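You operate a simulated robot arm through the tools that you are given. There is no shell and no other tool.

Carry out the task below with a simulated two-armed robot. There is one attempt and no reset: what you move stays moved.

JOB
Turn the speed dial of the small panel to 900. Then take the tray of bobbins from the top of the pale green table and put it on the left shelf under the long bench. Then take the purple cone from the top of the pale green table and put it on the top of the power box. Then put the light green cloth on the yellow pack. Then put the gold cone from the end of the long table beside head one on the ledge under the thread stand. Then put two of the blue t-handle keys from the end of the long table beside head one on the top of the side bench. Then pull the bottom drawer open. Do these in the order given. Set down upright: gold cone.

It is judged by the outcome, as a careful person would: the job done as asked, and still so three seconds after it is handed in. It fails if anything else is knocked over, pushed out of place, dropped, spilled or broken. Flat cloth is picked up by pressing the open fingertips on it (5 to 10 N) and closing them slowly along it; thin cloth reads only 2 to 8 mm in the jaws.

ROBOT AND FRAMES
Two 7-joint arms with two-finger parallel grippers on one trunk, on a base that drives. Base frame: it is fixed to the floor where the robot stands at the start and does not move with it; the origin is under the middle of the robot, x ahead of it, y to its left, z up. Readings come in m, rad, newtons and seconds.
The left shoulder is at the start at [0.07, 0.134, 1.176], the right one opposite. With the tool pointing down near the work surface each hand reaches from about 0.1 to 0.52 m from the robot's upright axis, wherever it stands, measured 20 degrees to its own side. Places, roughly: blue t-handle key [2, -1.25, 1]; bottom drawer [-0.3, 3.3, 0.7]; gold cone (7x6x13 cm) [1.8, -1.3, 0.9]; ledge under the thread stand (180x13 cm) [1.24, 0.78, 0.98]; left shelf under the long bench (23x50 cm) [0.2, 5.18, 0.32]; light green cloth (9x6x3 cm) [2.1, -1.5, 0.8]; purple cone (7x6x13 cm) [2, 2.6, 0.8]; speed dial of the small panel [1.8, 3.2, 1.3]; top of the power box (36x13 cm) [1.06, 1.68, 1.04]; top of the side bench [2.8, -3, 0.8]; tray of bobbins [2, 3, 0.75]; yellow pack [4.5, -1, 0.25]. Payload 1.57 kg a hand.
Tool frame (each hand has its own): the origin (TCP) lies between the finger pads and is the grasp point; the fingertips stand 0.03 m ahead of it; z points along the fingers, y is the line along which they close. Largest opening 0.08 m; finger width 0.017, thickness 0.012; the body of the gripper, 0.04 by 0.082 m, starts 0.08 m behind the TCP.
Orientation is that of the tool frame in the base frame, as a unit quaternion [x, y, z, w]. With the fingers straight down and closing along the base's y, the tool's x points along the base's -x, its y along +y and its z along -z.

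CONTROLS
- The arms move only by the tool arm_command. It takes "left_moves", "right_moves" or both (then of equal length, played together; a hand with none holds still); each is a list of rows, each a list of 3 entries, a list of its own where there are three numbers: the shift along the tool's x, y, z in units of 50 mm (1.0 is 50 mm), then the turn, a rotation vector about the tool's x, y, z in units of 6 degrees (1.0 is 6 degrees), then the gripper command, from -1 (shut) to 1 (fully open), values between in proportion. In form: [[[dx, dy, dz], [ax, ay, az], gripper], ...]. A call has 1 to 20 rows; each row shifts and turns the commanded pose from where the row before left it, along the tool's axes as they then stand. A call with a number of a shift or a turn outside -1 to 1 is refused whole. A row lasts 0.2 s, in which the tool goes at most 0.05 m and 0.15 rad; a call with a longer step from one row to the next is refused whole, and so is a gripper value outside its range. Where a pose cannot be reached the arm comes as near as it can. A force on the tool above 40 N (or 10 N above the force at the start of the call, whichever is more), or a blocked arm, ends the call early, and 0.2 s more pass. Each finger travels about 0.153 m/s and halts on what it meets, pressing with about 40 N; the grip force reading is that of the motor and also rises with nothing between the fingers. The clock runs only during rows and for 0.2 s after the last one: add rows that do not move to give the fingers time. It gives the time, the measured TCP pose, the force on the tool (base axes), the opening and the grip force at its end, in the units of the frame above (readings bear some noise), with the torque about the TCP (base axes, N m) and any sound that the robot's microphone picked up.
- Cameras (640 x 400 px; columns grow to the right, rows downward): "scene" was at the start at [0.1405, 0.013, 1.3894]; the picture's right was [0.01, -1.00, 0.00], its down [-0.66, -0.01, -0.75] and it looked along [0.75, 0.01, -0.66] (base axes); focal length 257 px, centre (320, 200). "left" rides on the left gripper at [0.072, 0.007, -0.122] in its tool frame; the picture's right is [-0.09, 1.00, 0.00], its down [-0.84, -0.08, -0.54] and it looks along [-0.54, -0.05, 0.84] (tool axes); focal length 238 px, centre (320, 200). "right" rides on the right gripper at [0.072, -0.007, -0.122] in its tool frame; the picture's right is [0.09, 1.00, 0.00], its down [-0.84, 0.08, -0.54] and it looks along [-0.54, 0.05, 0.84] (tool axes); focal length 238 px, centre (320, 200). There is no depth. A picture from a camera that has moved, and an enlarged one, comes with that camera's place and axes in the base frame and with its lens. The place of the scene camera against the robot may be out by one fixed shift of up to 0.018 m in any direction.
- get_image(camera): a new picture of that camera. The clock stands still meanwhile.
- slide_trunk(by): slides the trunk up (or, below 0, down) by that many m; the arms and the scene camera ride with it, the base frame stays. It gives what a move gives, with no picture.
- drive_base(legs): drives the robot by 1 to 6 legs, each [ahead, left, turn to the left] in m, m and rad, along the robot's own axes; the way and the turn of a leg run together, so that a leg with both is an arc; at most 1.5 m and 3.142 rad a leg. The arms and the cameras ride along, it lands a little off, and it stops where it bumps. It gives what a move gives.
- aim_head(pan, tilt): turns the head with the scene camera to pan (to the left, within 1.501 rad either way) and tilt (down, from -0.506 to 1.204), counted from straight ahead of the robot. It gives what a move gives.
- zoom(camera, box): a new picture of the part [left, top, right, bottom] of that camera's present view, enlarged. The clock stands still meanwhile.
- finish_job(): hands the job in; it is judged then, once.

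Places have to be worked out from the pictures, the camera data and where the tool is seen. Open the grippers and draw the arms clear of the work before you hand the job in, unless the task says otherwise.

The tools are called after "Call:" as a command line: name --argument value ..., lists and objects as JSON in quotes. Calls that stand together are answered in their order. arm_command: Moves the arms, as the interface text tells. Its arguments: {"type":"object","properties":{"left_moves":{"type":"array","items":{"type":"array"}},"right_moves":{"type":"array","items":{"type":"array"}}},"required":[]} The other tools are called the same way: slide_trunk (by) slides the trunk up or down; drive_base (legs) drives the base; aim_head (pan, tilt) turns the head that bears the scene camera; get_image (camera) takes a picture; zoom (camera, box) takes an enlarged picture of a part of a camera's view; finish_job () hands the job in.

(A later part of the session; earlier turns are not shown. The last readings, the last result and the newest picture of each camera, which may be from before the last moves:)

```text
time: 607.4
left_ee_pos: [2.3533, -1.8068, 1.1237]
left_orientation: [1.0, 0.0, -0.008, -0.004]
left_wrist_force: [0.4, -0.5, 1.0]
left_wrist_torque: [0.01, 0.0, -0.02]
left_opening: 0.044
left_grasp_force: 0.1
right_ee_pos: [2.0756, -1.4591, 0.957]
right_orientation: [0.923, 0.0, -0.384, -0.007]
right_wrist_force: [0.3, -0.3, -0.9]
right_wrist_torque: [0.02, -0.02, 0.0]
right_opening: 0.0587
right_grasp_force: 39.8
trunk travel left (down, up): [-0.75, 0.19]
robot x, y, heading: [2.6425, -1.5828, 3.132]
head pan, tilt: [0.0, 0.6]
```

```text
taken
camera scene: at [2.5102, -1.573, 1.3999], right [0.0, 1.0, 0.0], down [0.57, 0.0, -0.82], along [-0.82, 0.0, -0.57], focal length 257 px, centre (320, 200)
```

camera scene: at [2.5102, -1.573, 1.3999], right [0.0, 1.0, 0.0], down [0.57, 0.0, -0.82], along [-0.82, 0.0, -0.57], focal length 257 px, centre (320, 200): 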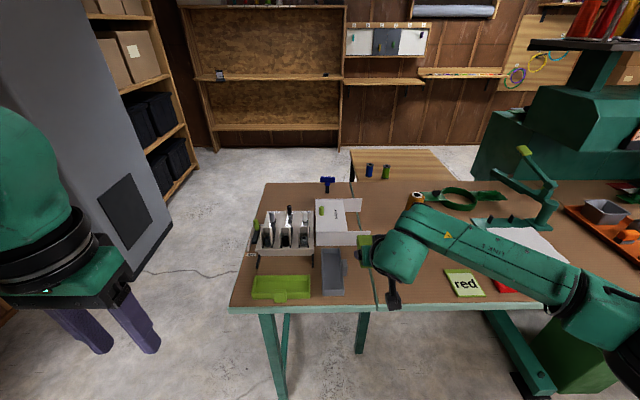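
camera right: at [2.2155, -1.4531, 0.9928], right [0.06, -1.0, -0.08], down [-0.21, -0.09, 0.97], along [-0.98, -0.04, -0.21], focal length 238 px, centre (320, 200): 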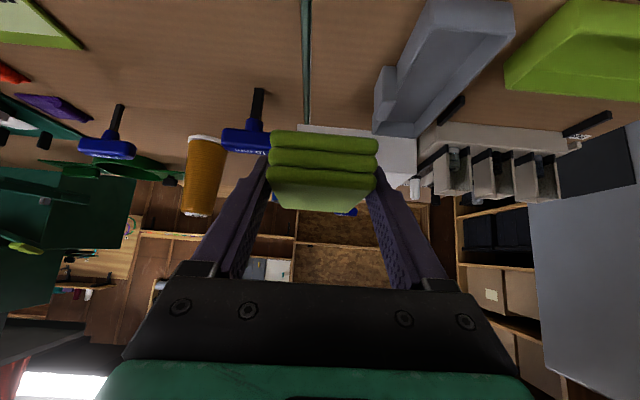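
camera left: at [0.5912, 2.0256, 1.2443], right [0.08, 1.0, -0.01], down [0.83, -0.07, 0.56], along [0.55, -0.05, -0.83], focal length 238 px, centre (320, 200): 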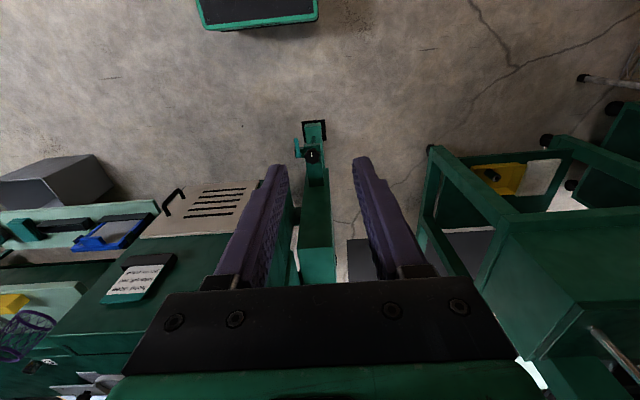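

The cloth is secured. I back off, turn around to face the desk, and drive to in front of the bay with the right hand at y≈-1.0.

Call:
drive_base --legs '[[-0.36, 0, 0], [0, 0, -3.132], [0.5, 0.7, 0]]'

Call:
aim_head --pan 0.0 --tilt 0.5

Call:
get_image --camera "scene"

```text
time: 621.2
left_ee_pos: [3.7583, -0.6368, 1.1233]
left_orientation: [-0.013, 1.0, -0.004, 0.007]
left_wrist_force: [0.5, -0.4, -1.0]
left_wrist_torque: [0.02, -0.01, 0.02]
left_opening: 0.0439
left_grasp_force: 0.0
right_ee_pos: [4.0451, -0.9754, 0.9566]
right_orientation: [-0.012, 0.924, 0.0, 0.383]
right_wrist_force: [-0.1, 0.8, -0.2]
right_wrist_torque: [-0.04, 0.03, -0.02]
right_opening: 0.0593
right_grasp_force: 40.2
trunk travel left (down, up): [-0.75, 0.19]
robot x, y, heading: [3.4732, -0.8655, 0.018]
head pan, tilt: [0.0, 0.6]
```

```text
time: 621.9
left_ee_pos: [3.758, -0.6371, 1.123]
left_orientation: [-0.013, 1.0, -0.005, 0.007]
left_wrist_force: [0.9, -0.2, -0.2]
left_wrist_torque: [-0.01, 0.0, 0.01]
left_opening: 0.0438
left_grasp_force: 0.0
right_ee_pos: [4.044, -0.9772, 0.9563]
right_orientation: [-0.011, 0.923, -0.001, 0.384]
right_wrist_force: [-0.3, 0.7, 0.0]
right_wrist_torque: [0.0, -0.02, 0.02]
right_opening: 0.0589
right_grasp_force: 39.7
trunk travel left (down, up): [-0.75, 0.19]
robot x, y, heading: [3.4759, -0.8612, 0.02]
head pan, tilt: [0.0, 0.499]
```

```text
taken
camera scene: at [3.6229, -0.8485, 1.4089], right [0.02, -1.0, 0.0], down [-0.48, -0.01, -0.88], along [0.88, 0.02, -0.48], focal length 257 px, centre (320, 200)
```

scene: 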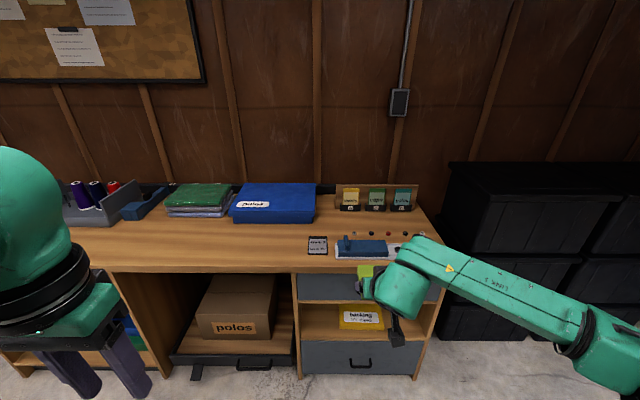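

In front of the bay. I pitch the hand up to about 18° below horizontal and raise it 0.2 m relative to the shoulder, so the forearm will be low and level once the trunk is down.

Call:
arm_command --right_moves '[[[0, 0, 0], [0, -0.9, 0], -0.3], [[0, 0, 0], [0, -0.9, 0], -0.3], [[0, 0, 0], [0, -0.9, 0], -0.3], [[0, 0, 0], [0, -0.9, 0], -0.3], [[0, 0, 0], [0, -0.9, 0], -0.3], [[-0.76, 0, -0.247], [0, 0, 0], -0.3], [[-0.76, 0, -0.247], [0, 0, 0], -0.3], [[-0.76, 0, -0.247], [0, 0, 0], -0.3], [[-0.76, 0, -0.247], [0, 0, 0], -0.3], [[-0.76, 0, -0.247], [0, 0, 0], -0.3], [[0, 0, 0], [0, 0, 0], -0.3]]'

Call:
get_image --camera "scene"

Call:
get_image --camera "right"

```text
time: 624.3
left_ee_pos: [3.7589, -0.6371, 1.1233]
left_orientation: [-0.012, 1.0, -0.004, 0.008]
left_wrist_force: [-0.1, 0.2, 0.1]
left_wrist_torque: [0.03, -0.01, 0.0]
left_opening: 0.0438
left_grasp_force: 0.0
right_ee_pos: [4.0643, -0.9692, 1.1534]
right_orientation: [-0.013, 0.842, 0.008, 0.539]
right_wrist_force: [0.1, 0.5, 0.2]
right_wrist_torque: [-0.02, 0.0, -0.01]
right_opening: 0.0589
right_grasp_force: 39.9
right hand out of reach, approached as far as the arm can: row 4, 5
trunk travel left (down, up): [-0.75, 0.19]
robot x, y, heading: [3.4764, -0.8617, 0.019]
head pan, tilt: [0.0, 0.499]
```

```text
taken
camera scene: at [3.623, -0.8489, 1.4089], right [0.02, -1.0, 0.0], down [-0.48, -0.01, -0.88], along [0.88, 0.02, -0.48], focal length 257 px, centre (320, 200)
```

scene: 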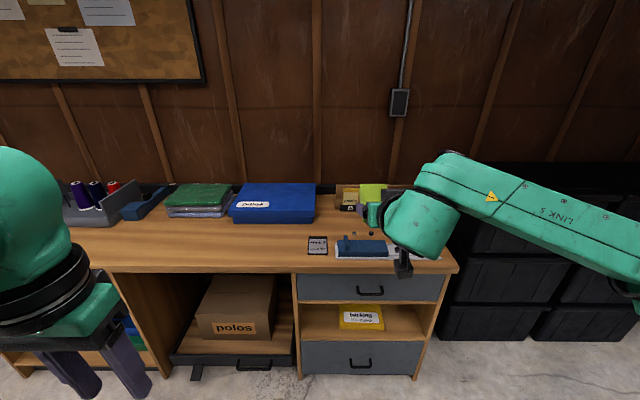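

```text
taken
camera right: at [3.9259, -0.9799, 1.139], right [-0.07, 0.99, -0.08], down [-0.14, 0.07, 0.99], along [0.99, 0.08, 0.14], focal length 238 px, centre (320, 200)
```

right: 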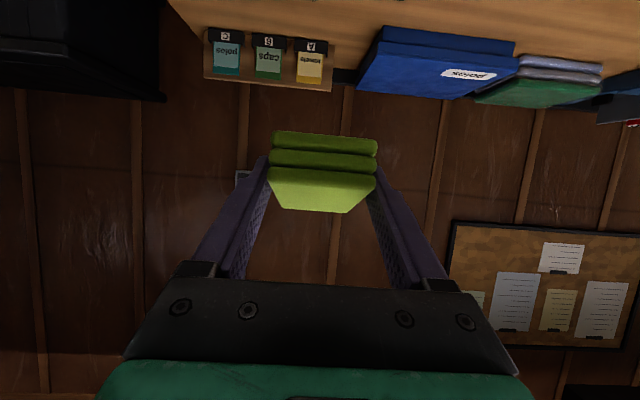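

The hand is now about 25° below horizontal with the cloth tilted ~20°. I lower the trunk 0.72 m in two steps and look into the bay.

Call:
slide_trunk --by -0.4

Call:
slide_trunk --by -0.32

Call:
aim_head --pan -0.1 --tilt 0.3

Call:
get_image --camera "scene"

Call:
get_image --camera "right"

```text
time: 628.1
left_ee_pos: [3.7584, -0.637, 0.723]
left_orientation: [-0.011, 1.0, -0.004, 0.008]
left_wrist_force: [0.4, -1.2, -0.1]
left_wrist_torque: [-0.03, -0.01, 0.02]
left_opening: 0.044
left_grasp_force: 0.1
right_ee_pos: [4.0636, -0.9684, 0.7536]
right_orientation: [-0.014, 0.842, 0.008, 0.539]
right_wrist_force: [0.6, 0.0, -0.4]
right_wrist_torque: [0.06, 0.01, 0.01]
right_opening: 0.059
right_grasp_force: 40.1
trunk travel left (down, up): [-0.35, 0.59]
robot x, y, heading: [3.4762, -0.8624, 0.018]
head pan, tilt: [0.0, 0.499]
```

```text
time: 631.3
left_ee_pos: [3.7591, -0.6377, 0.4032]
left_orientation: [-0.012, 1.0, -0.005, 0.008]
left_wrist_force: [-0.6, -0.3, 0.8]
left_wrist_torque: [-0.02, 0.03, -0.01]
left_opening: 0.044
left_grasp_force: 0.0
right_ee_pos: [4.0652, -0.9688, 0.4336]
right_orientation: [-0.014, 0.842, 0.008, 0.539]
right_wrist_force: [-0.6, -0.8, -0.3]
right_wrist_torque: [-0.03, 0.03, 0.0]
right_opening: 0.0592
right_grasp_force: 40.1
trunk travel left (down, up): [-0.03, 0.91]
robot x, y, heading: [3.4734, -0.8661, 0.02]
head pan, tilt: [0.0, 0.499]
```

```text
time: 632.0
left_ee_pos: [3.7589, -0.636, 0.4028]
left_orientation: [-0.012, 1.0, -0.004, 0.008]
left_wrist_force: [-0.1, 0.8, 0.3]
left_wrist_torque: [0.01, 0.0, 0.01]
left_opening: 0.0442
left_grasp_force: 0.1
right_ee_pos: [4.064, -0.9687, 0.4331]
right_orientation: [-0.014, 0.842, 0.008, 0.54]
right_wrist_force: [0.0, -0.4, -1.0]
right_wrist_torque: [-0.05, 0.01, 0.04]
right_opening: 0.0589
right_grasp_force: 40.0
trunk travel left (down, up): [-0.03, 0.91]
robot x, y, heading: [3.4755, -0.8645, 0.02]
head pan, tilt: [-0.099, 0.3]
```

```text
taken
camera scene: at [3.6248, -0.8579, 0.7073], right [-0.08, -1.0, 0.0], down [-0.3, 0.02, -0.95], along [0.95, -0.07, -0.3], focal length 257 px, centre (320, 200)
```

scene: 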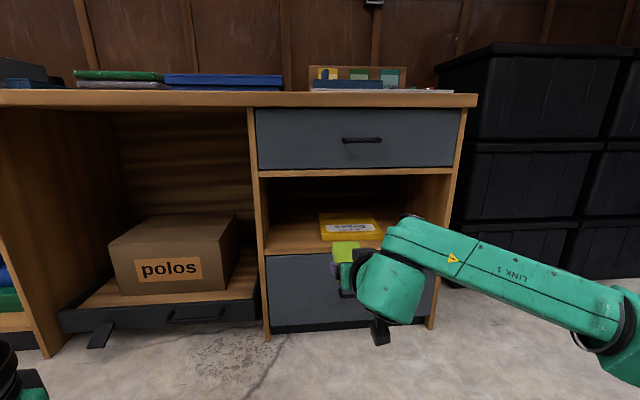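

```text
taken
camera right: at [3.9256, -0.9797, 0.4186], right [-0.07, 0.99, -0.08], down [-0.15, 0.07, 0.99], along [0.99, 0.08, 0.14], focal length 238 px, centre (320, 200)
```

right: 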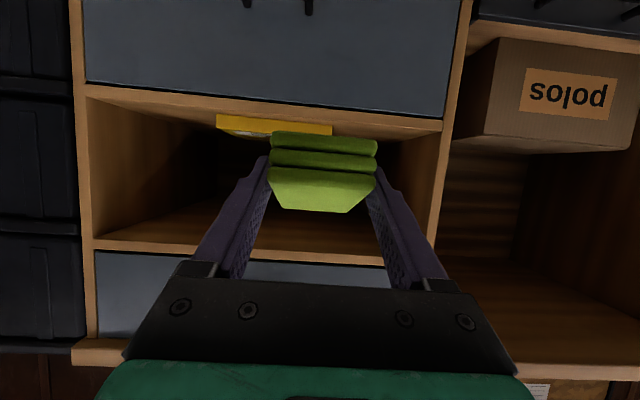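

I zoom the wrist view to measure the bay and the pack precisely before going in.

Call:
zoom --camera "right" --box '[80, 70, 460, 280]'

Call:
zoom --camera "scene" --box '[240, 150, 480, 300]'

```text
1.68 times, centred on (270, 175) of right
camera zoom: at [3.9256, -0.9797, 0.4186], right [-0.07, 0.99, -0.08], down [-0.15, 0.07, 0.99], along [0.99, 0.08, 0.14], focal length 401 px, centre (404, 242)
```

zoom: 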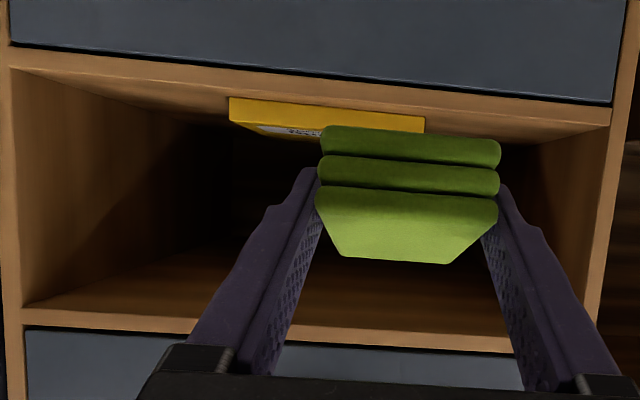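

```text
2.67 times, centred on (360, 225) of scene
camera zoom: at [3.6248, -0.8579, 0.7073], right [-0.08, -1.0, 0.0], down [-0.3, 0.02, -0.95], along [0.95, -0.07, -0.3], focal length 685 px, centre (213, 133)
```

zoom: 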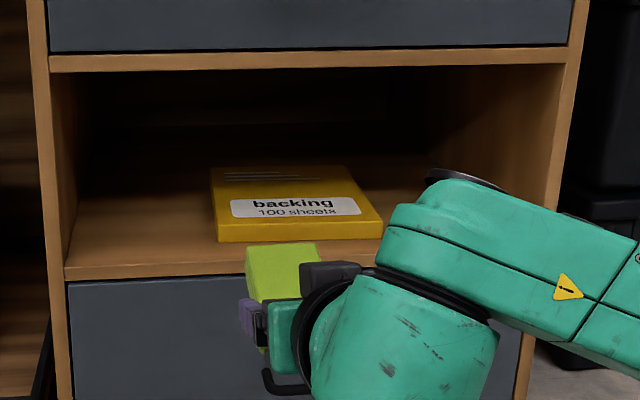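

Bay: front x≈4.30, shelf z≈0.348, ceiling z≈0.558; pack x≈4.34–4.52, y≈-1.10…-0.90, top z≈0.37. With TCP at z≈0.43 there's clearance both ways. I drive forward 0.2 m and check.

Call:
drive_base --legs '[[0.2, -0.03, -0.01]]'

Call:
get_image --camera "scene"

Call:
get_image --camera "right"

```text
time: 633.6
left_ee_pos: [3.9645, -0.6666, 0.4032]
left_orientation: [-0.006, 1.0, -0.004, 0.008]
left_wrist_force: [0.1, -0.8, 0.4]
left_wrist_torque: [0.03, 0.0, 0.01]
left_opening: 0.044
left_grasp_force: 0.1
right_ee_pos: [4.2656, -1.0025, 0.4335]
right_orientation: [-0.009, 0.842, 0.005, 0.539]
right_wrist_force: [0.2, -1.1, -0.4]
right_wrist_torque: [0.0, 0.04, 0.02]
right_opening: 0.059
right_grasp_force: 39.8
trunk travel left (down, up): [-0.03, 0.91]
robot x, y, heading: [3.68, -0.8921, 0.009]
head pan, tilt: [-0.099, 0.3]
```

```text
taken
camera scene: at [3.8281, -0.8867, 0.7074], right [-0.09, -1.0, 0.0], down [-0.29, 0.03, -0.96], along [0.95, -0.08, -0.3], focal length 257 px, centre (320, 200)
```

scene: 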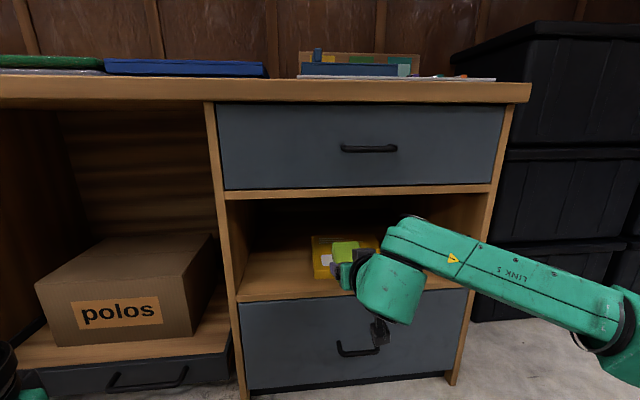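

```text
taken
camera right: at [4.1278, -1.0117, 0.4187], right [-0.06, 0.99, -0.08], down [-0.14, 0.08, 0.99], along [0.99, 0.07, 0.14], focal length 238 px, centre (320, 200)
```

right: 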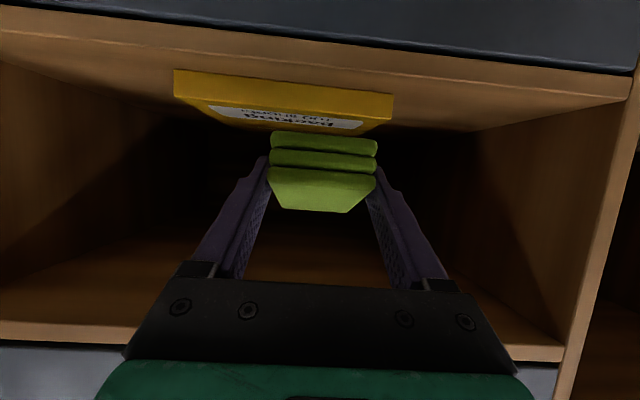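

The pack's centre by the wrist view is y≈-1.03. I drive in the last 0.14 m, shifting 2.5 cm right.

Call:
drive_base --legs '[[0.14, -0.025, 0]]'

Call:
get_image --camera "scene"

Call:
get_image --camera "right"

```text
time: 635.0
left_ee_pos: [4.1022, -0.6907, 0.4028]
left_orientation: [-0.007, 1.0, -0.003, 0.009]
left_wrist_force: [0.7, -0.3, 0.6]
left_wrist_torque: [-0.01, 0.06, 0.01]
left_opening: 0.0436
left_grasp_force: 0.0
right_ee_pos: [4.4048, -1.0261, 0.4329]
right_orientation: [-0.01, 0.842, 0.005, 0.539]
right_wrist_force: [0.2, 0.1, -0.2]
right_wrist_torque: [0.0, -0.01, 0.02]
right_opening: 0.0591
right_grasp_force: 39.7
trunk travel left (down, up): [-0.03, 0.91]
robot x, y, heading: [3.8147, -0.9168, 0.009]
head pan, tilt: [-0.099, 0.3]
```

```text
taken
camera scene: at [3.9673, -0.9098, 0.7074], right [-0.09, -1.0, 0.0], down [-0.29, 0.03, -0.96], along [0.95, -0.08, -0.3], focal length 257 px, centre (320, 200)
```

scene: 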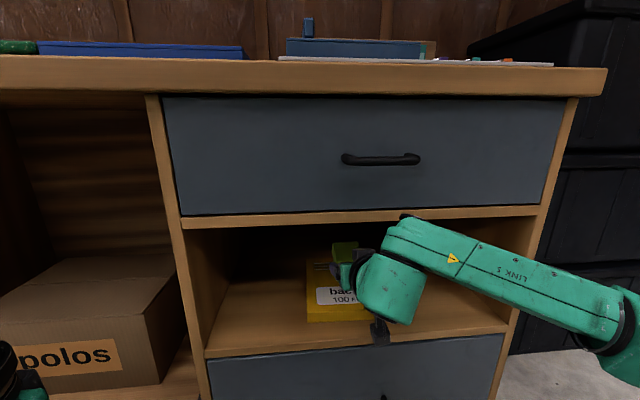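

```text
taken
camera right: at [4.267, -1.0347, 0.4187], right [-0.06, 0.99, -0.08], down [-0.14, 0.08, 0.99], along [0.99, 0.07, 0.14], focal length 238 px, centre (320, 200)
```

right: 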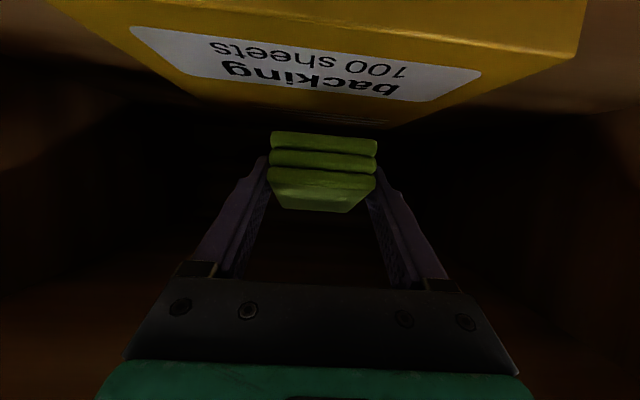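

The cloth is centred over the pack, about 3 cm above it. I lower it in small steps and feel for contact.

Call:
arm_command --right_moves '[[[0.145, 0, 0.067], [0, 0, 0], -0.3], [[0.145, 0, 0.067], [0, 0, 0], -0.3], [[0.072, 0, 0.033], [0, 0, 0], -0.3], [[0, 0, 0], [0, 0, 0], -0.3]]'

Call:
get_image --camera "right"

Call:
zoom --camera "scene" --box '[280, 190, 440, 350]'

```text
time: 636.0
left_ee_pos: [4.1024, -0.6902, 0.4026]
left_orientation: [-0.007, 1.0, -0.004, 0.007]
left_wrist_force: [0.6, -0.4, -1.1]
left_wrist_torque: [-0.03, 0.03, -0.03]
left_opening: 0.0443
left_grasp_force: 0.0
right_ee_pos: [4.4055, -1.0237, 0.4125]
right_orientation: [-0.01, 0.842, 0.006, 0.539]
right_wrist_force: [-0.2, 0.0, 0.1]
right_wrist_torque: [-0.01, 0.02, 0.01]
right_opening: 0.0588
right_grasp_force: 40.1
trunk travel left (down, up): [-0.03, 0.91]
robot x, y, heading: [3.8175, -0.9181, 0.016]
head pan, tilt: [-0.099, 0.3]
```

```text
taken
camera right: at [4.2671, -1.0342, 0.3975], right [-0.06, 0.99, -0.08], down [-0.14, 0.08, 0.99], along [0.99, 0.07, 0.14], focal length 238 px, centre (320, 200)
```

right: 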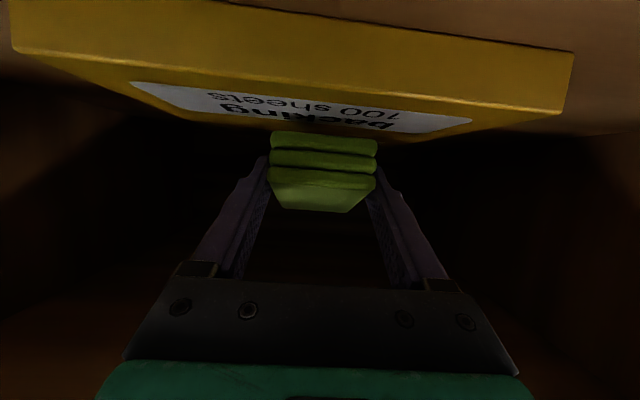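

```text
2.50 times, centred on (360, 270) of scene
camera zoom: at [3.9673, -0.9098, 0.7074], right [-0.09, -1.0, 0.0], down [-0.29, 0.03, -0.96], along [0.95, -0.08, -0.3], focal length 642 px, centre (220, 25)
```

zoom: 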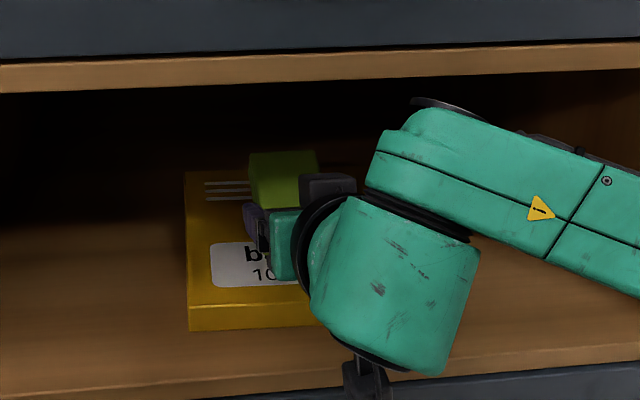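

About 9 mm to go. I lower in 3 mm steps.

Call:
arm_command --right_moves '[[[0.054, 0, 0.025], [0, 0, 0], -0.3], [[0.054, 0, 0.025], [0, 0, 0], -0.3]]'

```text
time: 636.6
left_ee_pos: [4.1031, -0.6907, 0.4027]
left_orientation: [-0.007, 1.0, -0.003, 0.008]
left_wrist_force: [-0.2, 0.2, -0.2]
left_wrist_torque: [-0.02, -0.03, -0.06]
left_opening: 0.0439
left_grasp_force: 0.1
right_ee_pos: [4.4063, -1.0242, 0.4073]
right_orientation: [-0.01, 0.842, 0.006, 0.539]
right_wrist_force: [-1.2, 0.3, -0.3]
right_wrist_torque: [0.0, 0.0, 0.0]
right_opening: 0.0592
right_grasp_force: 40.3
trunk travel left (down, up): [-0.03, 0.91]
robot x, y, heading: [3.8178, -0.9162, 0.013]
head pan, tilt: [-0.099, 0.3]
```

Call:
arm_command --right_moves '[[[0.054, 0, 0.025], [0, 0, 0], -0.3], [[0.054, 0, 0.025], [0, 0, 0], -0.3]]'

```text
time: 637.2
left_ee_pos: [4.1018, -0.6904, 0.4035]
left_orientation: [-0.007, 1.0, -0.003, 0.009]
left_wrist_force: [-0.1, 0.4, 0.1]
left_wrist_torque: [-0.02, -0.03, 0.01]
left_opening: 0.0438
left_grasp_force: 0.1
right_ee_pos: [4.4056, -1.0245, 0.4024]
right_orientation: [-0.009, 0.841, 0.005, 0.54]
right_wrist_force: [0.2, 0.0, 2.5]
right_wrist_torque: [0.02, 0.02, -0.01]
right_opening: 0.0589
right_grasp_force: 40.1
trunk travel left (down, up): [-0.03, 0.91]
robot x, y, heading: [3.8194, -0.9129, 0.01]
head pan, tilt: [-0.099, 0.3]
```

Light contact (2.5 N). I release: open the fingers gently to about 72 mm.

Call:
arm_command --right_moves '[[[0, 0, 0], [0, 0, 0], 0.55], [[0, 0, 0], [0, 0, 0], 0.65], [[0, 0, 0], [0, 0, 0], 0.8], [[0, 0, 0], [0, 0, 0], 0.9], [[0, 0, 0], [0, 0, 0], 0.9]]'

Call:
get_image --camera "right"

Call:
zoom --camera "scene" --box '[280, 190, 440, 350]'

```text
time: 638.4
left_ee_pos: [4.1031, -0.6906, 0.402]
left_orientation: [-0.007, 1.0, -0.003, 0.008]
left_wrist_force: [0.5, 0.5, 0.0]
left_wrist_torque: [-0.01, 0.01, 0.02]
left_opening: 0.044
left_grasp_force: 0.1
right_ee_pos: [4.4057, -1.024, 0.4012]
right_orientation: [-0.009, 0.842, 0.005, 0.54]
right_wrist_force: [0.4, 0.5, -0.1]
right_wrist_torque: [0.01, 0.01, 0.0]
right_opening: 0.0758
right_grasp_force: 0.1
trunk travel left (down, up): [-0.03, 0.91]
robot x, y, heading: [3.8174, -0.9119, 0.013]
head pan, tilt: [-0.099, 0.3]
```

```text
taken
camera right: at [4.2672, -1.0343, 0.3869], right [-0.06, 0.99, -0.08], down [-0.14, 0.08, 0.99], along [0.99, 0.07, 0.14], focal length 238 px, centre (320, 200)
```

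right: 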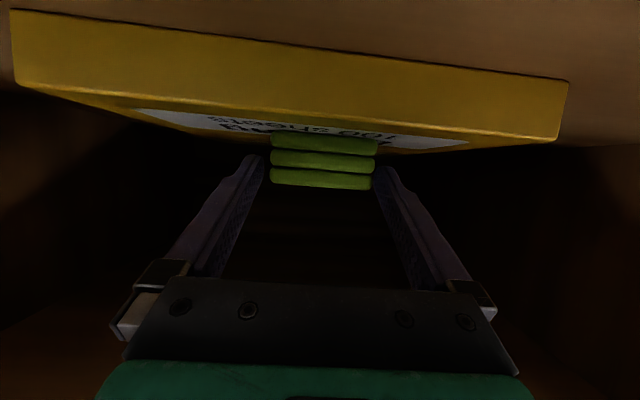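

```text
2.50 times, centred on (360, 270) of scene
camera zoom: at [3.9672, -0.9098, 0.7074], right [-0.09, -1.0, 0.0], down [-0.29, 0.03, -0.96], along [0.95, -0.08, -0.3], focal length 642 px, centre (220, 25)
```

zoom: 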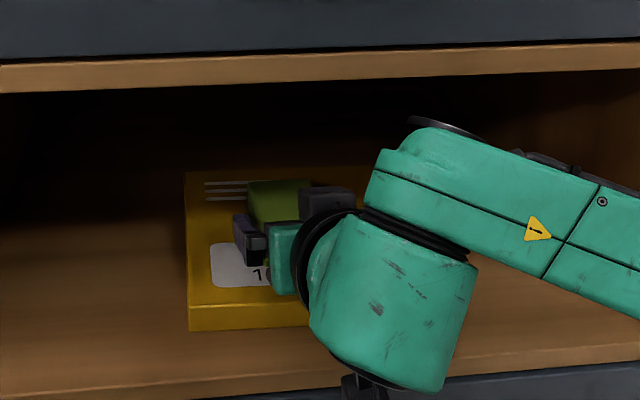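

The cloth now lies flat on the yellow pack. I back the robot straight out (fingers have ~8 mm to spare on each side).

Call:
drive_base --legs '[[-0.3, 0, 0]]'

Call:
get_image --camera "scene"

Call:
zoom --camera "scene" --box '[240, 150, 400, 270]'

```text
time: 640.4
left_ee_pos: [3.8013, -0.6937, 0.4028]
left_orientation: [-0.011, 1.0, -0.004, 0.009]
left_wrist_force: [0.4, 0.1, -0.1]
left_wrist_torque: [0.02, -0.01, -0.01]
left_opening: 0.0441
left_grasp_force: 0.1
right_ee_pos: [4.1065, -1.0256, 0.4006]
right_orientation: [-0.012, 0.842, 0.007, 0.54]
right_wrist_force: [0.2, 0.9, -0.8]
right_wrist_torque: [0.02, -0.02, 0.02]
right_opening: 0.0761
right_grasp_force: 0.0
trunk travel left (down, up): [-0.03, 0.91]
robot x, y, heading: [3.5174, -0.9187, 0.021]
head pan, tilt: [-0.099, 0.3]
```

```text
taken
camera scene: at [3.6675, -0.9132, 0.7074], right [-0.08, -1.0, 0.0], down [-0.29, 0.02, -0.96], along [0.95, -0.08, -0.3], focal length 257 px, centre (320, 200)
```

scene: 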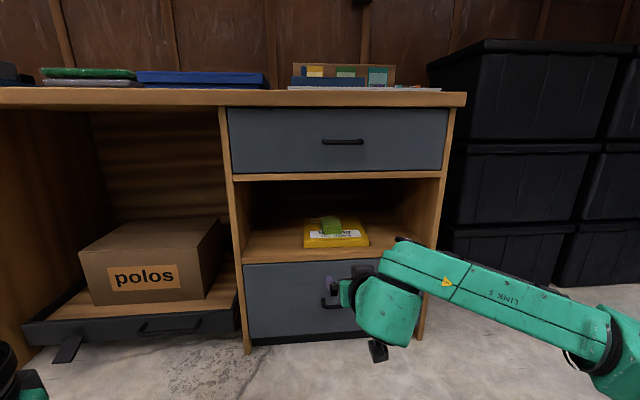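

```text
3.33 times, centred on (320, 210) of scene
camera zoom: at [3.6675, -0.9132, 0.7074], right [-0.08, -1.0, 0.0], down [-0.29, 0.02, -0.96], along [0.95, -0.08, -0.3], focal length 856 px, centre (320, 167)
```

zoom: 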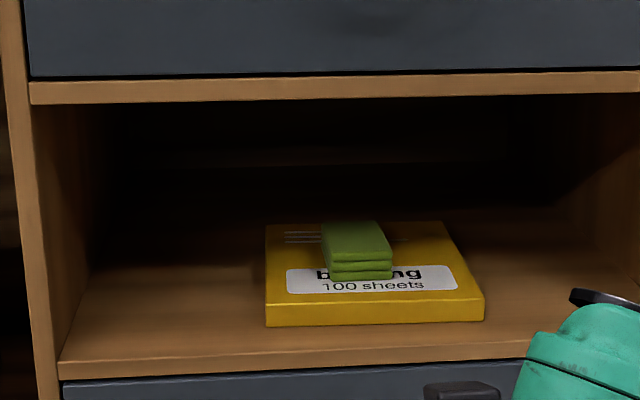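

The cloth is on the yellow pack. Next the gold cone: I raise the trunk, back off, turn to face the long table and stop at a distance.

Call:
drive_base --legs '[[-0.25, 0, 0]]'

Call:
slide_trunk --by 0.4

Call:
slide_trunk --by 0.32

Call:
drive_base --legs '[[0, 0, 3.12], [0.4, 0.48, 0]]'

Call:
aim_head --pan -0.1 --tilt 0.6

Call:
get_image --camera "scene"

```text
time: 642.2
left_ee_pos: [3.5521, -0.698, 0.4027]
left_orientation: [-0.007, 1.0, -0.003, 0.008]
left_wrist_force: [-0.1, -0.1, -0.2]
left_wrist_torque: [-0.03, -0.03, 0.01]
left_opening: 0.0439
left_grasp_force: 0.0
right_ee_pos: [3.8545, -1.0327, 0.4002]
right_orientation: [-0.01, 0.842, 0.007, 0.54]
right_wrist_force: [0.3, 0.7, 0.4]
right_wrist_torque: [-0.02, -0.02, 0.01]
right_opening: 0.0761
right_grasp_force: 0.1
trunk travel left (down, up): [-0.03, 0.91]
robot x, y, heading: [3.2655, -0.9226, 0.015]
head pan, tilt: [-0.099, 0.3]
```

```text
time: 646.1
left_ee_pos: [3.5523, -0.6978, 0.8025]
left_orientation: [-0.007, 1.0, -0.003, 0.008]
left_wrist_force: [0.1, 0.2, 0.0]
left_wrist_torque: [-0.02, 0.0, 0.0]
left_opening: 0.0442
left_grasp_force: 0.1
right_ee_pos: [3.8542, -1.0322, 0.8012]
right_orientation: [-0.01, 0.842, 0.006, 0.539]
right_wrist_force: [-0.2, -0.8, -0.7]
right_wrist_torque: [-0.01, -0.02, -0.03]
right_opening: 0.0763
right_grasp_force: 0.1
trunk travel left (down, up): [-0.43, 0.51]
robot x, y, heading: [3.2677, -0.918, 0.012]
head pan, tilt: [-0.099, 0.3]
```

```text
time: 649.2
left_ee_pos: [3.5513, -0.6979, 1.1235]
left_orientation: [-0.007, 1.0, -0.005, 0.008]
left_wrist_force: [0.4, 0.5, 0.7]
left_wrist_torque: [0.04, 0.05, 0.0]
left_opening: 0.0442
left_grasp_force: 0.0
right_ee_pos: [3.8544, -1.0331, 1.1214]
right_orientation: [-0.009, 0.842, 0.005, 0.539]
right_wrist_force: [-0.2, 0.2, -0.5]
right_wrist_torque: [0.0, 0.0, -0.01]
right_opening: 0.0759
right_grasp_force: 0.0
trunk travel left (down, up): [-0.75, 0.19]
robot x, y, heading: [3.2669, -0.9224, 0.013]
head pan, tilt: [-0.099, 0.3]
```

```text
time: 660.2
left_ee_pos: [2.6158, -1.6574, 1.1226]
left_orientation: [1.0, 0.024, -0.009, -0.003]
left_wrist_force: [-0.7, -0.5, -0.1]
left_wrist_torque: [-0.01, -0.01, -0.02]
left_opening: 0.0439
left_grasp_force: 0.2
right_ee_pos: [2.2995, -1.3347, 1.1219]
right_orientation: [0.841, 0.025, -0.54, 0.015]
right_wrist_force: [0.4, 0.4, -0.1]
right_wrist_torque: [-0.01, -0.03, 0.02]
right_opening: 0.076
right_grasp_force: 0.0
trunk travel left (down, up): [-0.75, 0.19]
robot x, y, heading: [2.8902, -1.4221, -3.095]
head pan, tilt: [-0.099, 0.3]
```

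```text
time: 661.0
left_ee_pos: [2.6157, -1.6592, 1.1226]
left_orientation: [1.0, 0.025, -0.008, -0.004]
left_wrist_force: [0.4, -0.1, -0.4]
left_wrist_torque: [0.0, 0.0, -0.04]
left_opening: 0.0439
left_grasp_force: 0.1
right_ee_pos: [2.2995, -1.336, 1.1218]
right_orientation: [0.842, 0.024, -0.539, 0.014]
right_wrist_force: [0.6, -0.2, 1.0]
right_wrist_torque: [0.0, 0.01, -0.01]
right_opening: 0.0759
right_grasp_force: 0.0
trunk travel left (down, up): [-0.75, 0.19]
robot x, y, heading: [2.8899, -1.4249, -3.096]
head pan, tilt: [-0.099, 0.6]
```

```text
taken
camera scene: at [2.7594, -1.41, 1.3999], right [0.05, 1.0, 0.0], down [0.56, -0.03, -0.83], along [-0.82, 0.04, -0.56], focal length 257 px, centre (320, 200)
```

scene: 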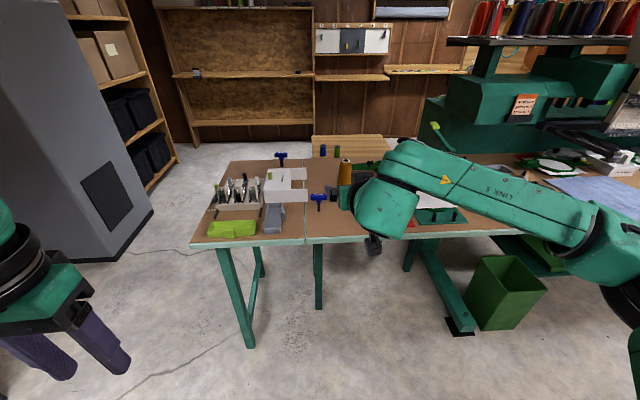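

I straighten the heading and move closer so the hand is about 20 cm short of the gold cone, then view it with the wrist camera.

Call:
drive_base --legs '[[0, 0, -0.046], [0.3, -0.03, 0]]'

Call:
arm_command --right_moves '[[[0, 0, 0], [0, 0.85, 0], 1], [[0, 0, 0], [0, 0.85, 0], 1], [[0, 0, 0], [0, 0.85, 0], 1], [[0, 0, 0], [0, 0, 0], 1]]'

Call:
get_image --camera "right"

Call:
get_image --camera "scene"

```text
time: 663.5
left_ee_pos: [2.3047, -1.6178, 1.1237]
left_orientation: [1.0, 0.003, -0.009, -0.003]
left_wrist_force: [-0.9, 0.1, 0.6]
left_wrist_torque: [-0.05, 0.06, -0.03]
left_opening: 0.0441
left_grasp_force: 0.1
right_ee_pos: [2.0041, -1.2803, 1.1215]
right_orientation: [0.841, 0.007, -0.54, 0.004]
right_wrist_force: [-0.3, -0.8, -0.6]
right_wrist_torque: [0.04, -0.01, -0.01]
right_opening: 0.0759
right_grasp_force: 0.0
trunk travel left (down, up): [-0.75, 0.19]
robot x, y, heading: [2.5909, -1.3972, -3.142]
head pan, tilt: [-0.099, 0.6]
```

```text
time: 664.5
left_ee_pos: [2.3027, -1.6175, 1.1223]
left_orientation: [1.0, 0.004, -0.009, -0.004]
left_wrist_force: [-0.4, 0.2, 0.3]
left_wrist_torque: [-0.01, 0.0, 0.01]
left_opening: 0.0439
left_grasp_force: 0.0
right_ee_pos: [2.0045, -1.2818, 1.1212]
right_orientation: [0.906, 0.007, -0.423, 0.003]
right_wrist_force: [0.3, -0.7, 1.0]
right_wrist_torque: [-0.02, 0.0, -0.01]
right_opening: 0.0798
right_grasp_force: 0.1
trunk travel left (down, up): [-0.75, 0.19]
robot x, y, heading: [2.5896, -1.3946, -3.138]
head pan, tilt: [-0.099, 0.6]
```

```text
taken
camera right: at [2.1446, -1.272, 1.145], right [0.07, -0.99, -0.07], down [-0.12, -0.08, 0.99], along [-0.99, -0.06, -0.13], focal length 238 px, centre (320, 200)
```

right: 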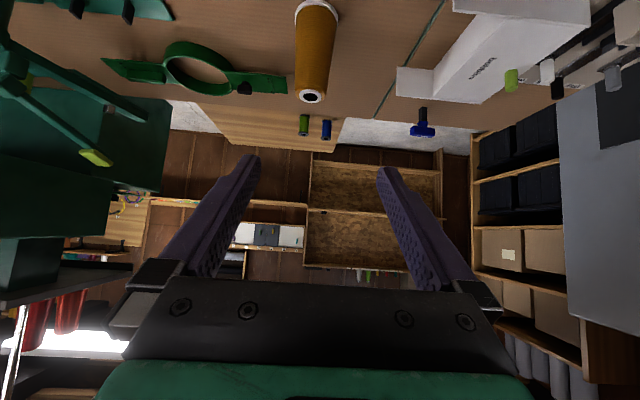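

```text
taken
camera scene: at [2.4585, -1.3746, 1.4], right [0.1, 1.0, 0.0], down [0.56, -0.05, -0.83], along [-0.82, 0.08, -0.56], focal length 257 px, centre (320, 200)
```

scene: 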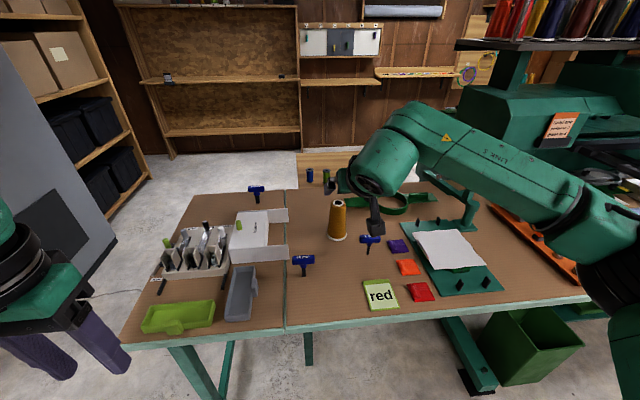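

The gold cone stands at about [1.822,-1.267]; the keys beside it (tops z≈0.9) stay below the pitched hand. I move to a pre-grasp point 12 cm back along the 40° approach line.

Call:
arm_command --right_moves '[[[0.319, -0.079, 0.857], [0, 0, 0], 1], [[0.319, -0.079, 0.857], [0, 0, 0], 1], [[0.319, -0.079, 0.857], [0, 0, 0], 1], [[0.319, -0.079, 0.857], [0, 0, 0], 1], [[0, 0, 0], [0, 0, 0], 1]]'

Call:
get_image --camera "right"

Call:
zoom --camera "scene" --box '[260, 120, 500, 320]'

```text
time: 665.6
left_ee_pos: [2.3036, -1.617, 1.1242]
left_orientation: [1.0, 0.003, -0.008, -0.004]
left_wrist_force: [0.7, -0.2, 0.9]
left_wrist_torque: [0.0, 0.03, -0.02]
left_opening: 0.0441
left_grasp_force: 0.2
right_ee_pos: [1.9119, -1.2649, 0.9622]
right_orientation: [0.906, 0.006, -0.423, 0.002]
right_wrist_force: [-1.1, 0.0, -0.8]
right_wrist_torque: [-0.01, 0.0, 0.02]
right_opening: 0.0799
right_grasp_force: 0.2
trunk travel left (down, up): [-0.75, 0.19]
robot x, y, heading: [2.5909, -1.3911, -3.139]
head pan, tilt: [-0.099, 0.6]
```

```text
taken
camera right: at [2.0538, -1.2566, 0.9843], right [0.07, -0.99, -0.07], down [-0.12, -0.08, 0.99], along [-0.99, -0.06, -0.13], focal length 238 px, centre (320, 200)
```

right: 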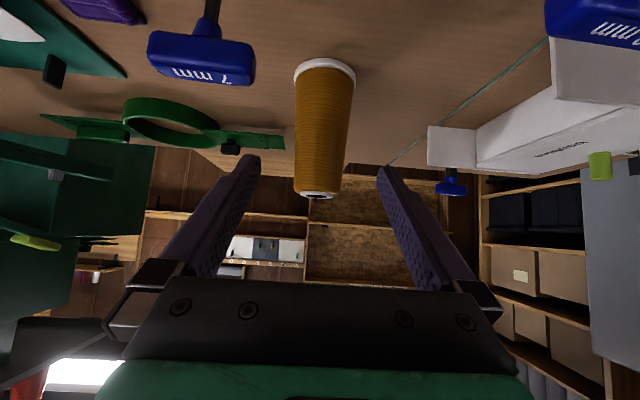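

```text
2.00 times, centred on (380, 220) of scene
camera zoom: at [2.4589, -1.3747, 1.4], right [0.1, 1.0, 0.0], down [0.56, -0.05, -0.83], along [-0.82, 0.08, -0.56], focal length 514 px, centre (200, 160)
```

zoom: 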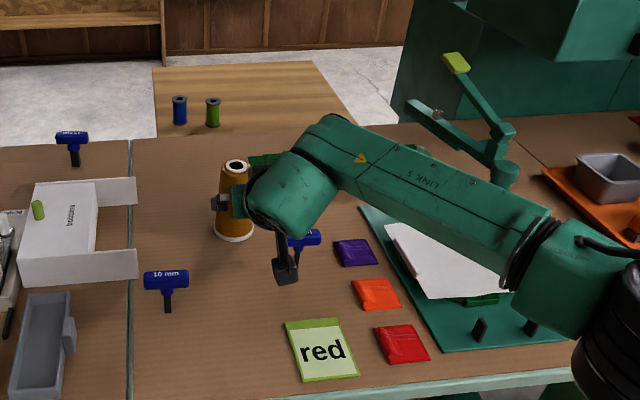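

The cone is on the approach line. I advance along it to the grasp point in moderate steps.

Call:
arm_command --right_moves '[[[0.01, 0.008, 0.45], [0, 0, 0], 1], [[0.01, 0.008, 0.45], [0, 0, 0], 1], [[0.01, 0.008, 0.45], [0, 0, 0], 1], [[0.01, 0.008, 0.45], [0, 0, 0], 1], [[0.01, 0.008, 0.5], [0, 0, 0], 1], [[0, 0, 0], [0, 0, 0], 1]]'

Call:
get_image --camera "right"

Call:
zoom --camera "scene" --box '[260, 120, 500, 320]'

```text
time: 667.0
left_ee_pos: [2.304, -1.6171, 1.1218]
left_orientation: [1.0, 0.004, -0.008, -0.004]
left_wrist_force: [-0.3, 0.6, 0.3]
left_wrist_torque: [0.01, 0.02, -0.01]
left_opening: 0.044
left_grasp_force: 0.1
right_ee_pos: [1.8444, -1.2709, 0.8972]
right_orientation: [0.906, 0.007, -0.423, 0.003]
right_wrist_force: [1.2, 0.0, 0.3]
right_wrist_torque: [-0.01, 0.01, 0.0]
right_opening: 0.08
right_grasp_force: 0.0
right hand out of reach, approached as far as the arm can: row 5
trunk travel left (down, up): [-0.75, 0.19]
robot x, y, heading: [2.5901, -1.3933, -3.136]
head pan, tilt: [-0.099, 0.6]
```

```text
taken
camera right: at [1.9861, -1.2617, 0.921], right [0.07, -0.99, -0.07], down [-0.12, -0.08, 0.99], along [-0.99, -0.06, -0.13], focal length 238 px, centre (320, 200)
```

right: 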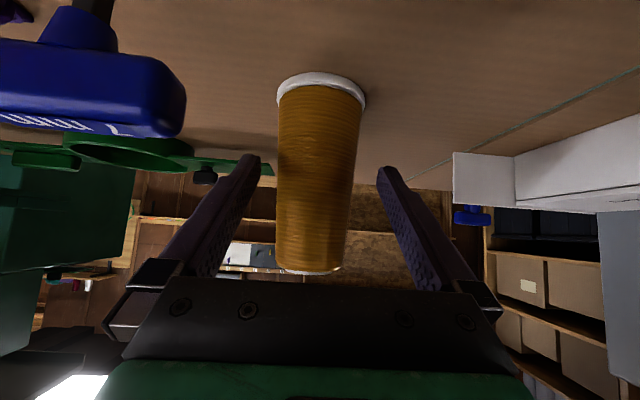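

```text
2.00 times, centred on (380, 220) of scene
camera zoom: at [2.458, -1.3739, 1.3999], right [0.1, 1.0, 0.0], down [0.56, -0.05, -0.82], along [-0.82, 0.08, -0.57], focal length 514 px, centre (200, 160)
```

zoom: 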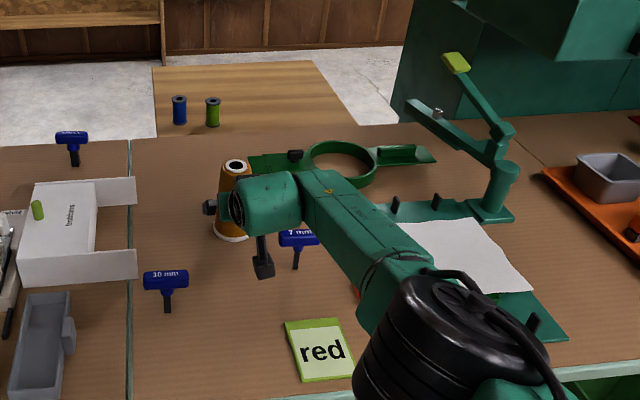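

The arm is at its reach limit 2 cm short. I drive the base 2.2 cm forward so the fingers straddle the cone, then check.

Call:
drive_base --legs '[[0.022, 0.0, 0]]'

Call:
get_image --camera "right"

```text
time: 667.9
left_ee_pos: [2.2858, -1.6164, 1.1238]
left_orientation: [1.0, 0.004, -0.011, -0.004]
left_wrist_force: [0.8, -0.1, -0.2]
left_wrist_torque: [-0.04, 0.04, 0.0]
left_opening: 0.0442
left_grasp_force: 0.1
right_ee_pos: [1.8262, -1.2712, 0.9016]
right_orientation: [0.905, 0.007, -0.424, 0.002]
right_wrist_force: [0.4, 0.9, 0.3]
right_wrist_torque: [-0.04, -0.03, -0.02]
right_opening: 0.0802
right_grasp_force: 0.1
trunk travel left (down, up): [-0.75, 0.19]
robot x, y, heading: [2.5688, -1.397, -3.137]
head pan, tilt: [-0.099, 0.6]
```

```text
taken
camera right: at [1.9675, -1.2623, 0.9239], right [0.07, -0.99, -0.07], down [-0.12, -0.08, 0.99], along [-0.99, -0.06, -0.12], focal length 238 px, centre (320, 200)
```

right: 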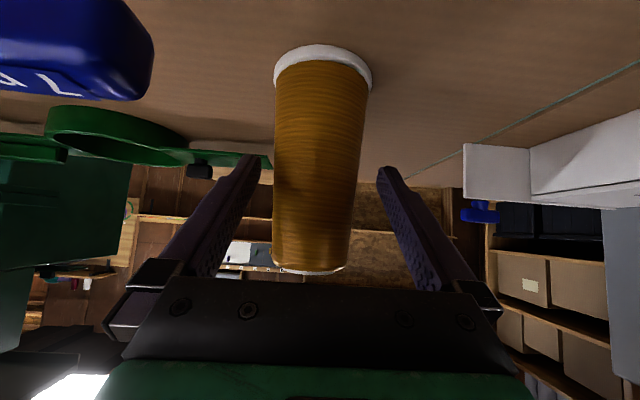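

The fingers straddle the cone. I lower 12 mm for a better hold and then close.

Call:
arm_command --right_moves '[[[0.09, -0.04, 0.077], [0, 0, 0], 1], [[0.09, -0.03, 0.077], [0, 0, 0], 1], [[0, 0, 0], [0, 0, 0], 1], [[0, 0, 0], [0, 0, 0], 0.6], [[0, 0, 0], [0, 0, 0], 0.3], [[0, 0, 0], [0, 0, 0], 0.0], [[0, 0, 0], [0, 0, 0], -0.3], [[0, 0, 0], [0, 0, 0], -0.3]]'

Call:
get_image --camera "right"

Call:
zoom --camera "scene" --box '[300, 160, 460, 260]'

```text
time: 669.6
left_ee_pos: [2.282, -1.6178, 1.124]
left_orientation: [1.0, 0.004, -0.009, -0.004]
left_wrist_force: [-0.5, 0.1, -0.2]
left_wrist_torque: [0.02, -0.02, 0.0]
left_opening: 0.0441
left_grasp_force: 0.1
right_ee_pos: [1.825, -1.2703, 0.887]
right_orientation: [0.907, 0.006, -0.422, 0.002]
right_wrist_force: [-0.3, 0.4, -0.2]
right_wrist_torque: [0.01, -0.01, -0.01]
right_opening: 0.0589
right_grasp_force: 40.4
right hand out of reach, approached as far as the arm can: row 2
trunk travel left (down, up): [-0.75, 0.19]
robot x, y, heading: [2.5701, -1.3929, -3.135]
head pan, tilt: [-0.099, 0.6]
```

```text
taken
camera right: at [1.9671, -1.2609, 0.9096], right [0.07, -0.99, -0.07], down [-0.12, -0.08, 0.99], along [-0.99, -0.06, -0.13], focal length 238 px, centre (320, 200)
```

right: 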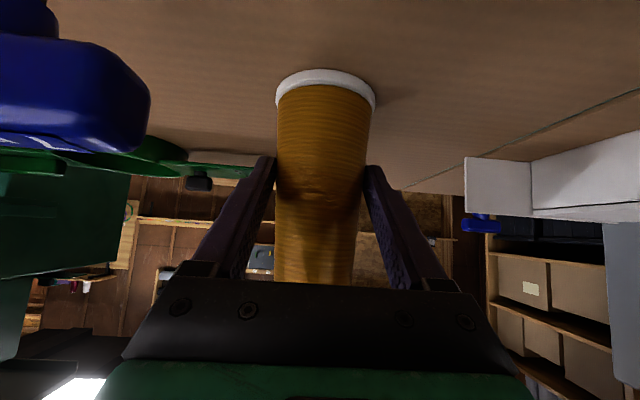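

```text
4.00 times, centred on (380, 210) of scene
camera zoom: at [2.4358, -1.3747, 1.3998], right [0.1, 1.0, 0.0], down [0.56, -0.05, -0.82], along [-0.82, 0.08, -0.57], focal length 1027 px, centre (80, 160)
```

zoom: 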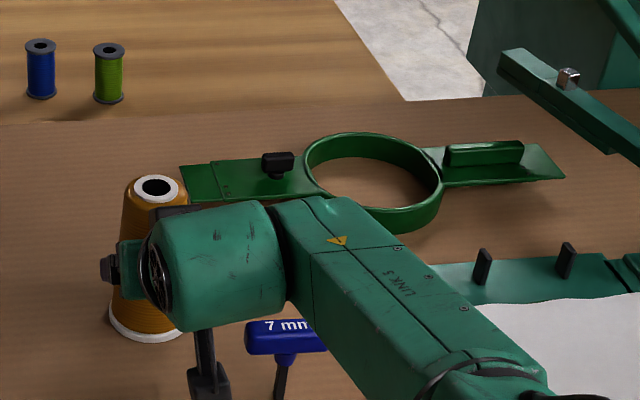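

Held (59 mm, 40 N; base 67 mm below the TCP). I lift straight up 20 cm.

Call:
arm_command --right_moves '[[[-0.2, 0, -0.17], [0, 0, 0], -0.3], [[-0.4, 0, -0.335], [0, 0, 0], -0.3], [[-0.6, 0, -0.5], [0, 0, 0], -0.3], [[-0.6, 0, -0.5], [0, 0, 0], -0.3], [[-0.6, 0, -0.5], [0, 0, 0], -0.3], [[-0.6, 0, -0.5], [0, 0, 0], -0.3], [[0, 0, 0], [0, 0, 0], -0.3]]'

Call:
get_image --camera "scene"

```text
time: 671.2
left_ee_pos: [2.2816, -1.6172, 1.1222]
left_orientation: [1.0, 0.004, -0.008, -0.003]
left_wrist_force: [0.5, -0.4, -0.4]
left_wrist_torque: [0.0, -0.04, 0.0]
left_opening: 0.044
left_grasp_force: 0.0
right_ee_pos: [1.8251, -1.2667, 1.0842]
right_orientation: [0.906, 0.007, -0.422, 0.004]
right_wrist_force: [0.2, 0.7, -1.9]
right_wrist_torque: [-0.01, -0.03, 0.0]
right_opening: 0.0582
right_grasp_force: 39.6
trunk travel left (down, up): [-0.75, 0.19]
robot x, y, heading: [2.5679, -1.3936, -3.136]
head pan, tilt: [-0.099, 0.6]
```

```text
taken
camera scene: at [2.4354, -1.3745, 1.3998], right [0.1, 1.0, 0.0], down [0.56, -0.05, -0.82], along [-0.82, 0.08, -0.57], focal length 257 px, centre (320, 200)
```

scene: 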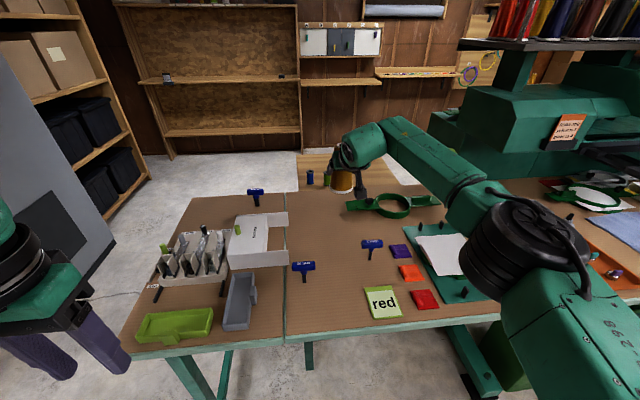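

The gold cone is up. I pull the hand back 12 cm, then back away, turn to face +y and go back to the passage.

Call:
arm_command --right_moves '[[[0.4, 0, -0.48], [0, 0, 0], -0.3], [[0.5, 0, -0.6], [0, 0, 0], -0.3], [[0.5, 0, -0.6], [0, 0, 0], -0.3], [[0, 0, 0], [0, 0, 0], -0.3]]'

Call:
drive_base --legs '[[-0.6, 0, 0], [0, 0, -1.575], [-0.8, 0, 0]]'

```text
time: 672.2
left_ee_pos: [2.2794, -1.6179, 1.1228]
left_orientation: [1.0, 0.004, -0.007, -0.003]
left_wrist_force: [-0.5, -0.4, 0.4]
left_wrist_torque: [0.01, 0.02, -0.03]
left_opening: 0.044
left_grasp_force: 0.1
right_ee_pos: [1.9328, -1.2673, 1.0823]
right_orientation: [0.907, 0.007, -0.422, 0.003]
right_wrist_force: [-0.2, 0.9, -1.0]
right_wrist_torque: [0.03, -0.01, -0.03]
right_opening: 0.0584
right_grasp_force: 40.2
trunk travel left (down, up): [-0.75, 0.19]
robot x, y, heading: [2.5678, -1.3926, -3.137]
head pan, tilt: [-0.099, 0.6]
```

```text
time: 683.4
left_ee_pos: [2.946, -1.9063, 1.1225]
left_orientation: [0.708, -0.706, -0.003, -0.008]
left_wrist_force: [-0.9, 0.4, 0.4]
left_wrist_torque: [-0.03, 0.02, 0.01]
left_opening: 0.044
left_grasp_force: 0.1
right_ee_pos: [3.2968, -1.5599, 1.0822]
right_orientation: [0.645, -0.637, -0.3, -0.297]
right_wrist_force: [0.2, -0.1, -1.3]
right_wrist_torque: [-0.05, 0.0, -0.05]
right_opening: 0.0575
right_grasp_force: 40.0
trunk travel left (down, up): [-0.75, 0.19]
robot x, y, heading: [3.1684, -2.1967, 1.567]
head pan, tilt: [-0.099, 0.6]
```

I traverse left through the passage to x≈0.25.

Call:
drive_base --legs '[[0, 1.46, 0], [0, 1.46, 0]]'

Call:
get_image --camera "right"

```text
time: 697.4
left_ee_pos: [0.0445, -1.9081, 1.1232]
left_orientation: [0.713, -0.701, -0.003, -0.007]
left_wrist_force: [-0.1, -0.4, -0.2]
left_wrist_torque: [0.01, -0.02, 0.03]
left_opening: 0.0443
left_grasp_force: 0.1
right_ee_pos: [0.3882, -1.556, 1.0816]
right_orientation: [0.649, -0.633, -0.302, -0.296]
right_wrist_force: [0.1, -0.3, -2.5]
right_wrist_torque: [-0.01, 0.02, -0.01]
right_opening: 0.0563
right_grasp_force: 40.1
trunk travel left (down, up): [-0.75, 0.19]
robot x, y, heading: [0.268, -2.1935, 1.588]
head pan, tilt: [-0.099, 0.6]
```

```text
taken
camera right: at [0.4014, -1.696, 1.1052], right [-0.99, -0.08, -0.07], down [-0.08, 0.12, 0.99], along [-0.07, 0.99, -0.13], focal length 238 px, centre (320, 200)
```

right: 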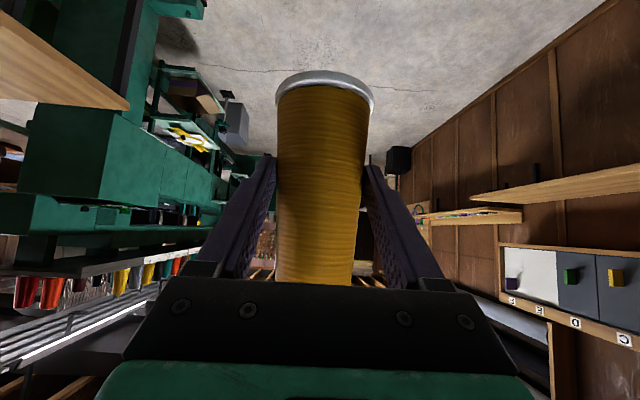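

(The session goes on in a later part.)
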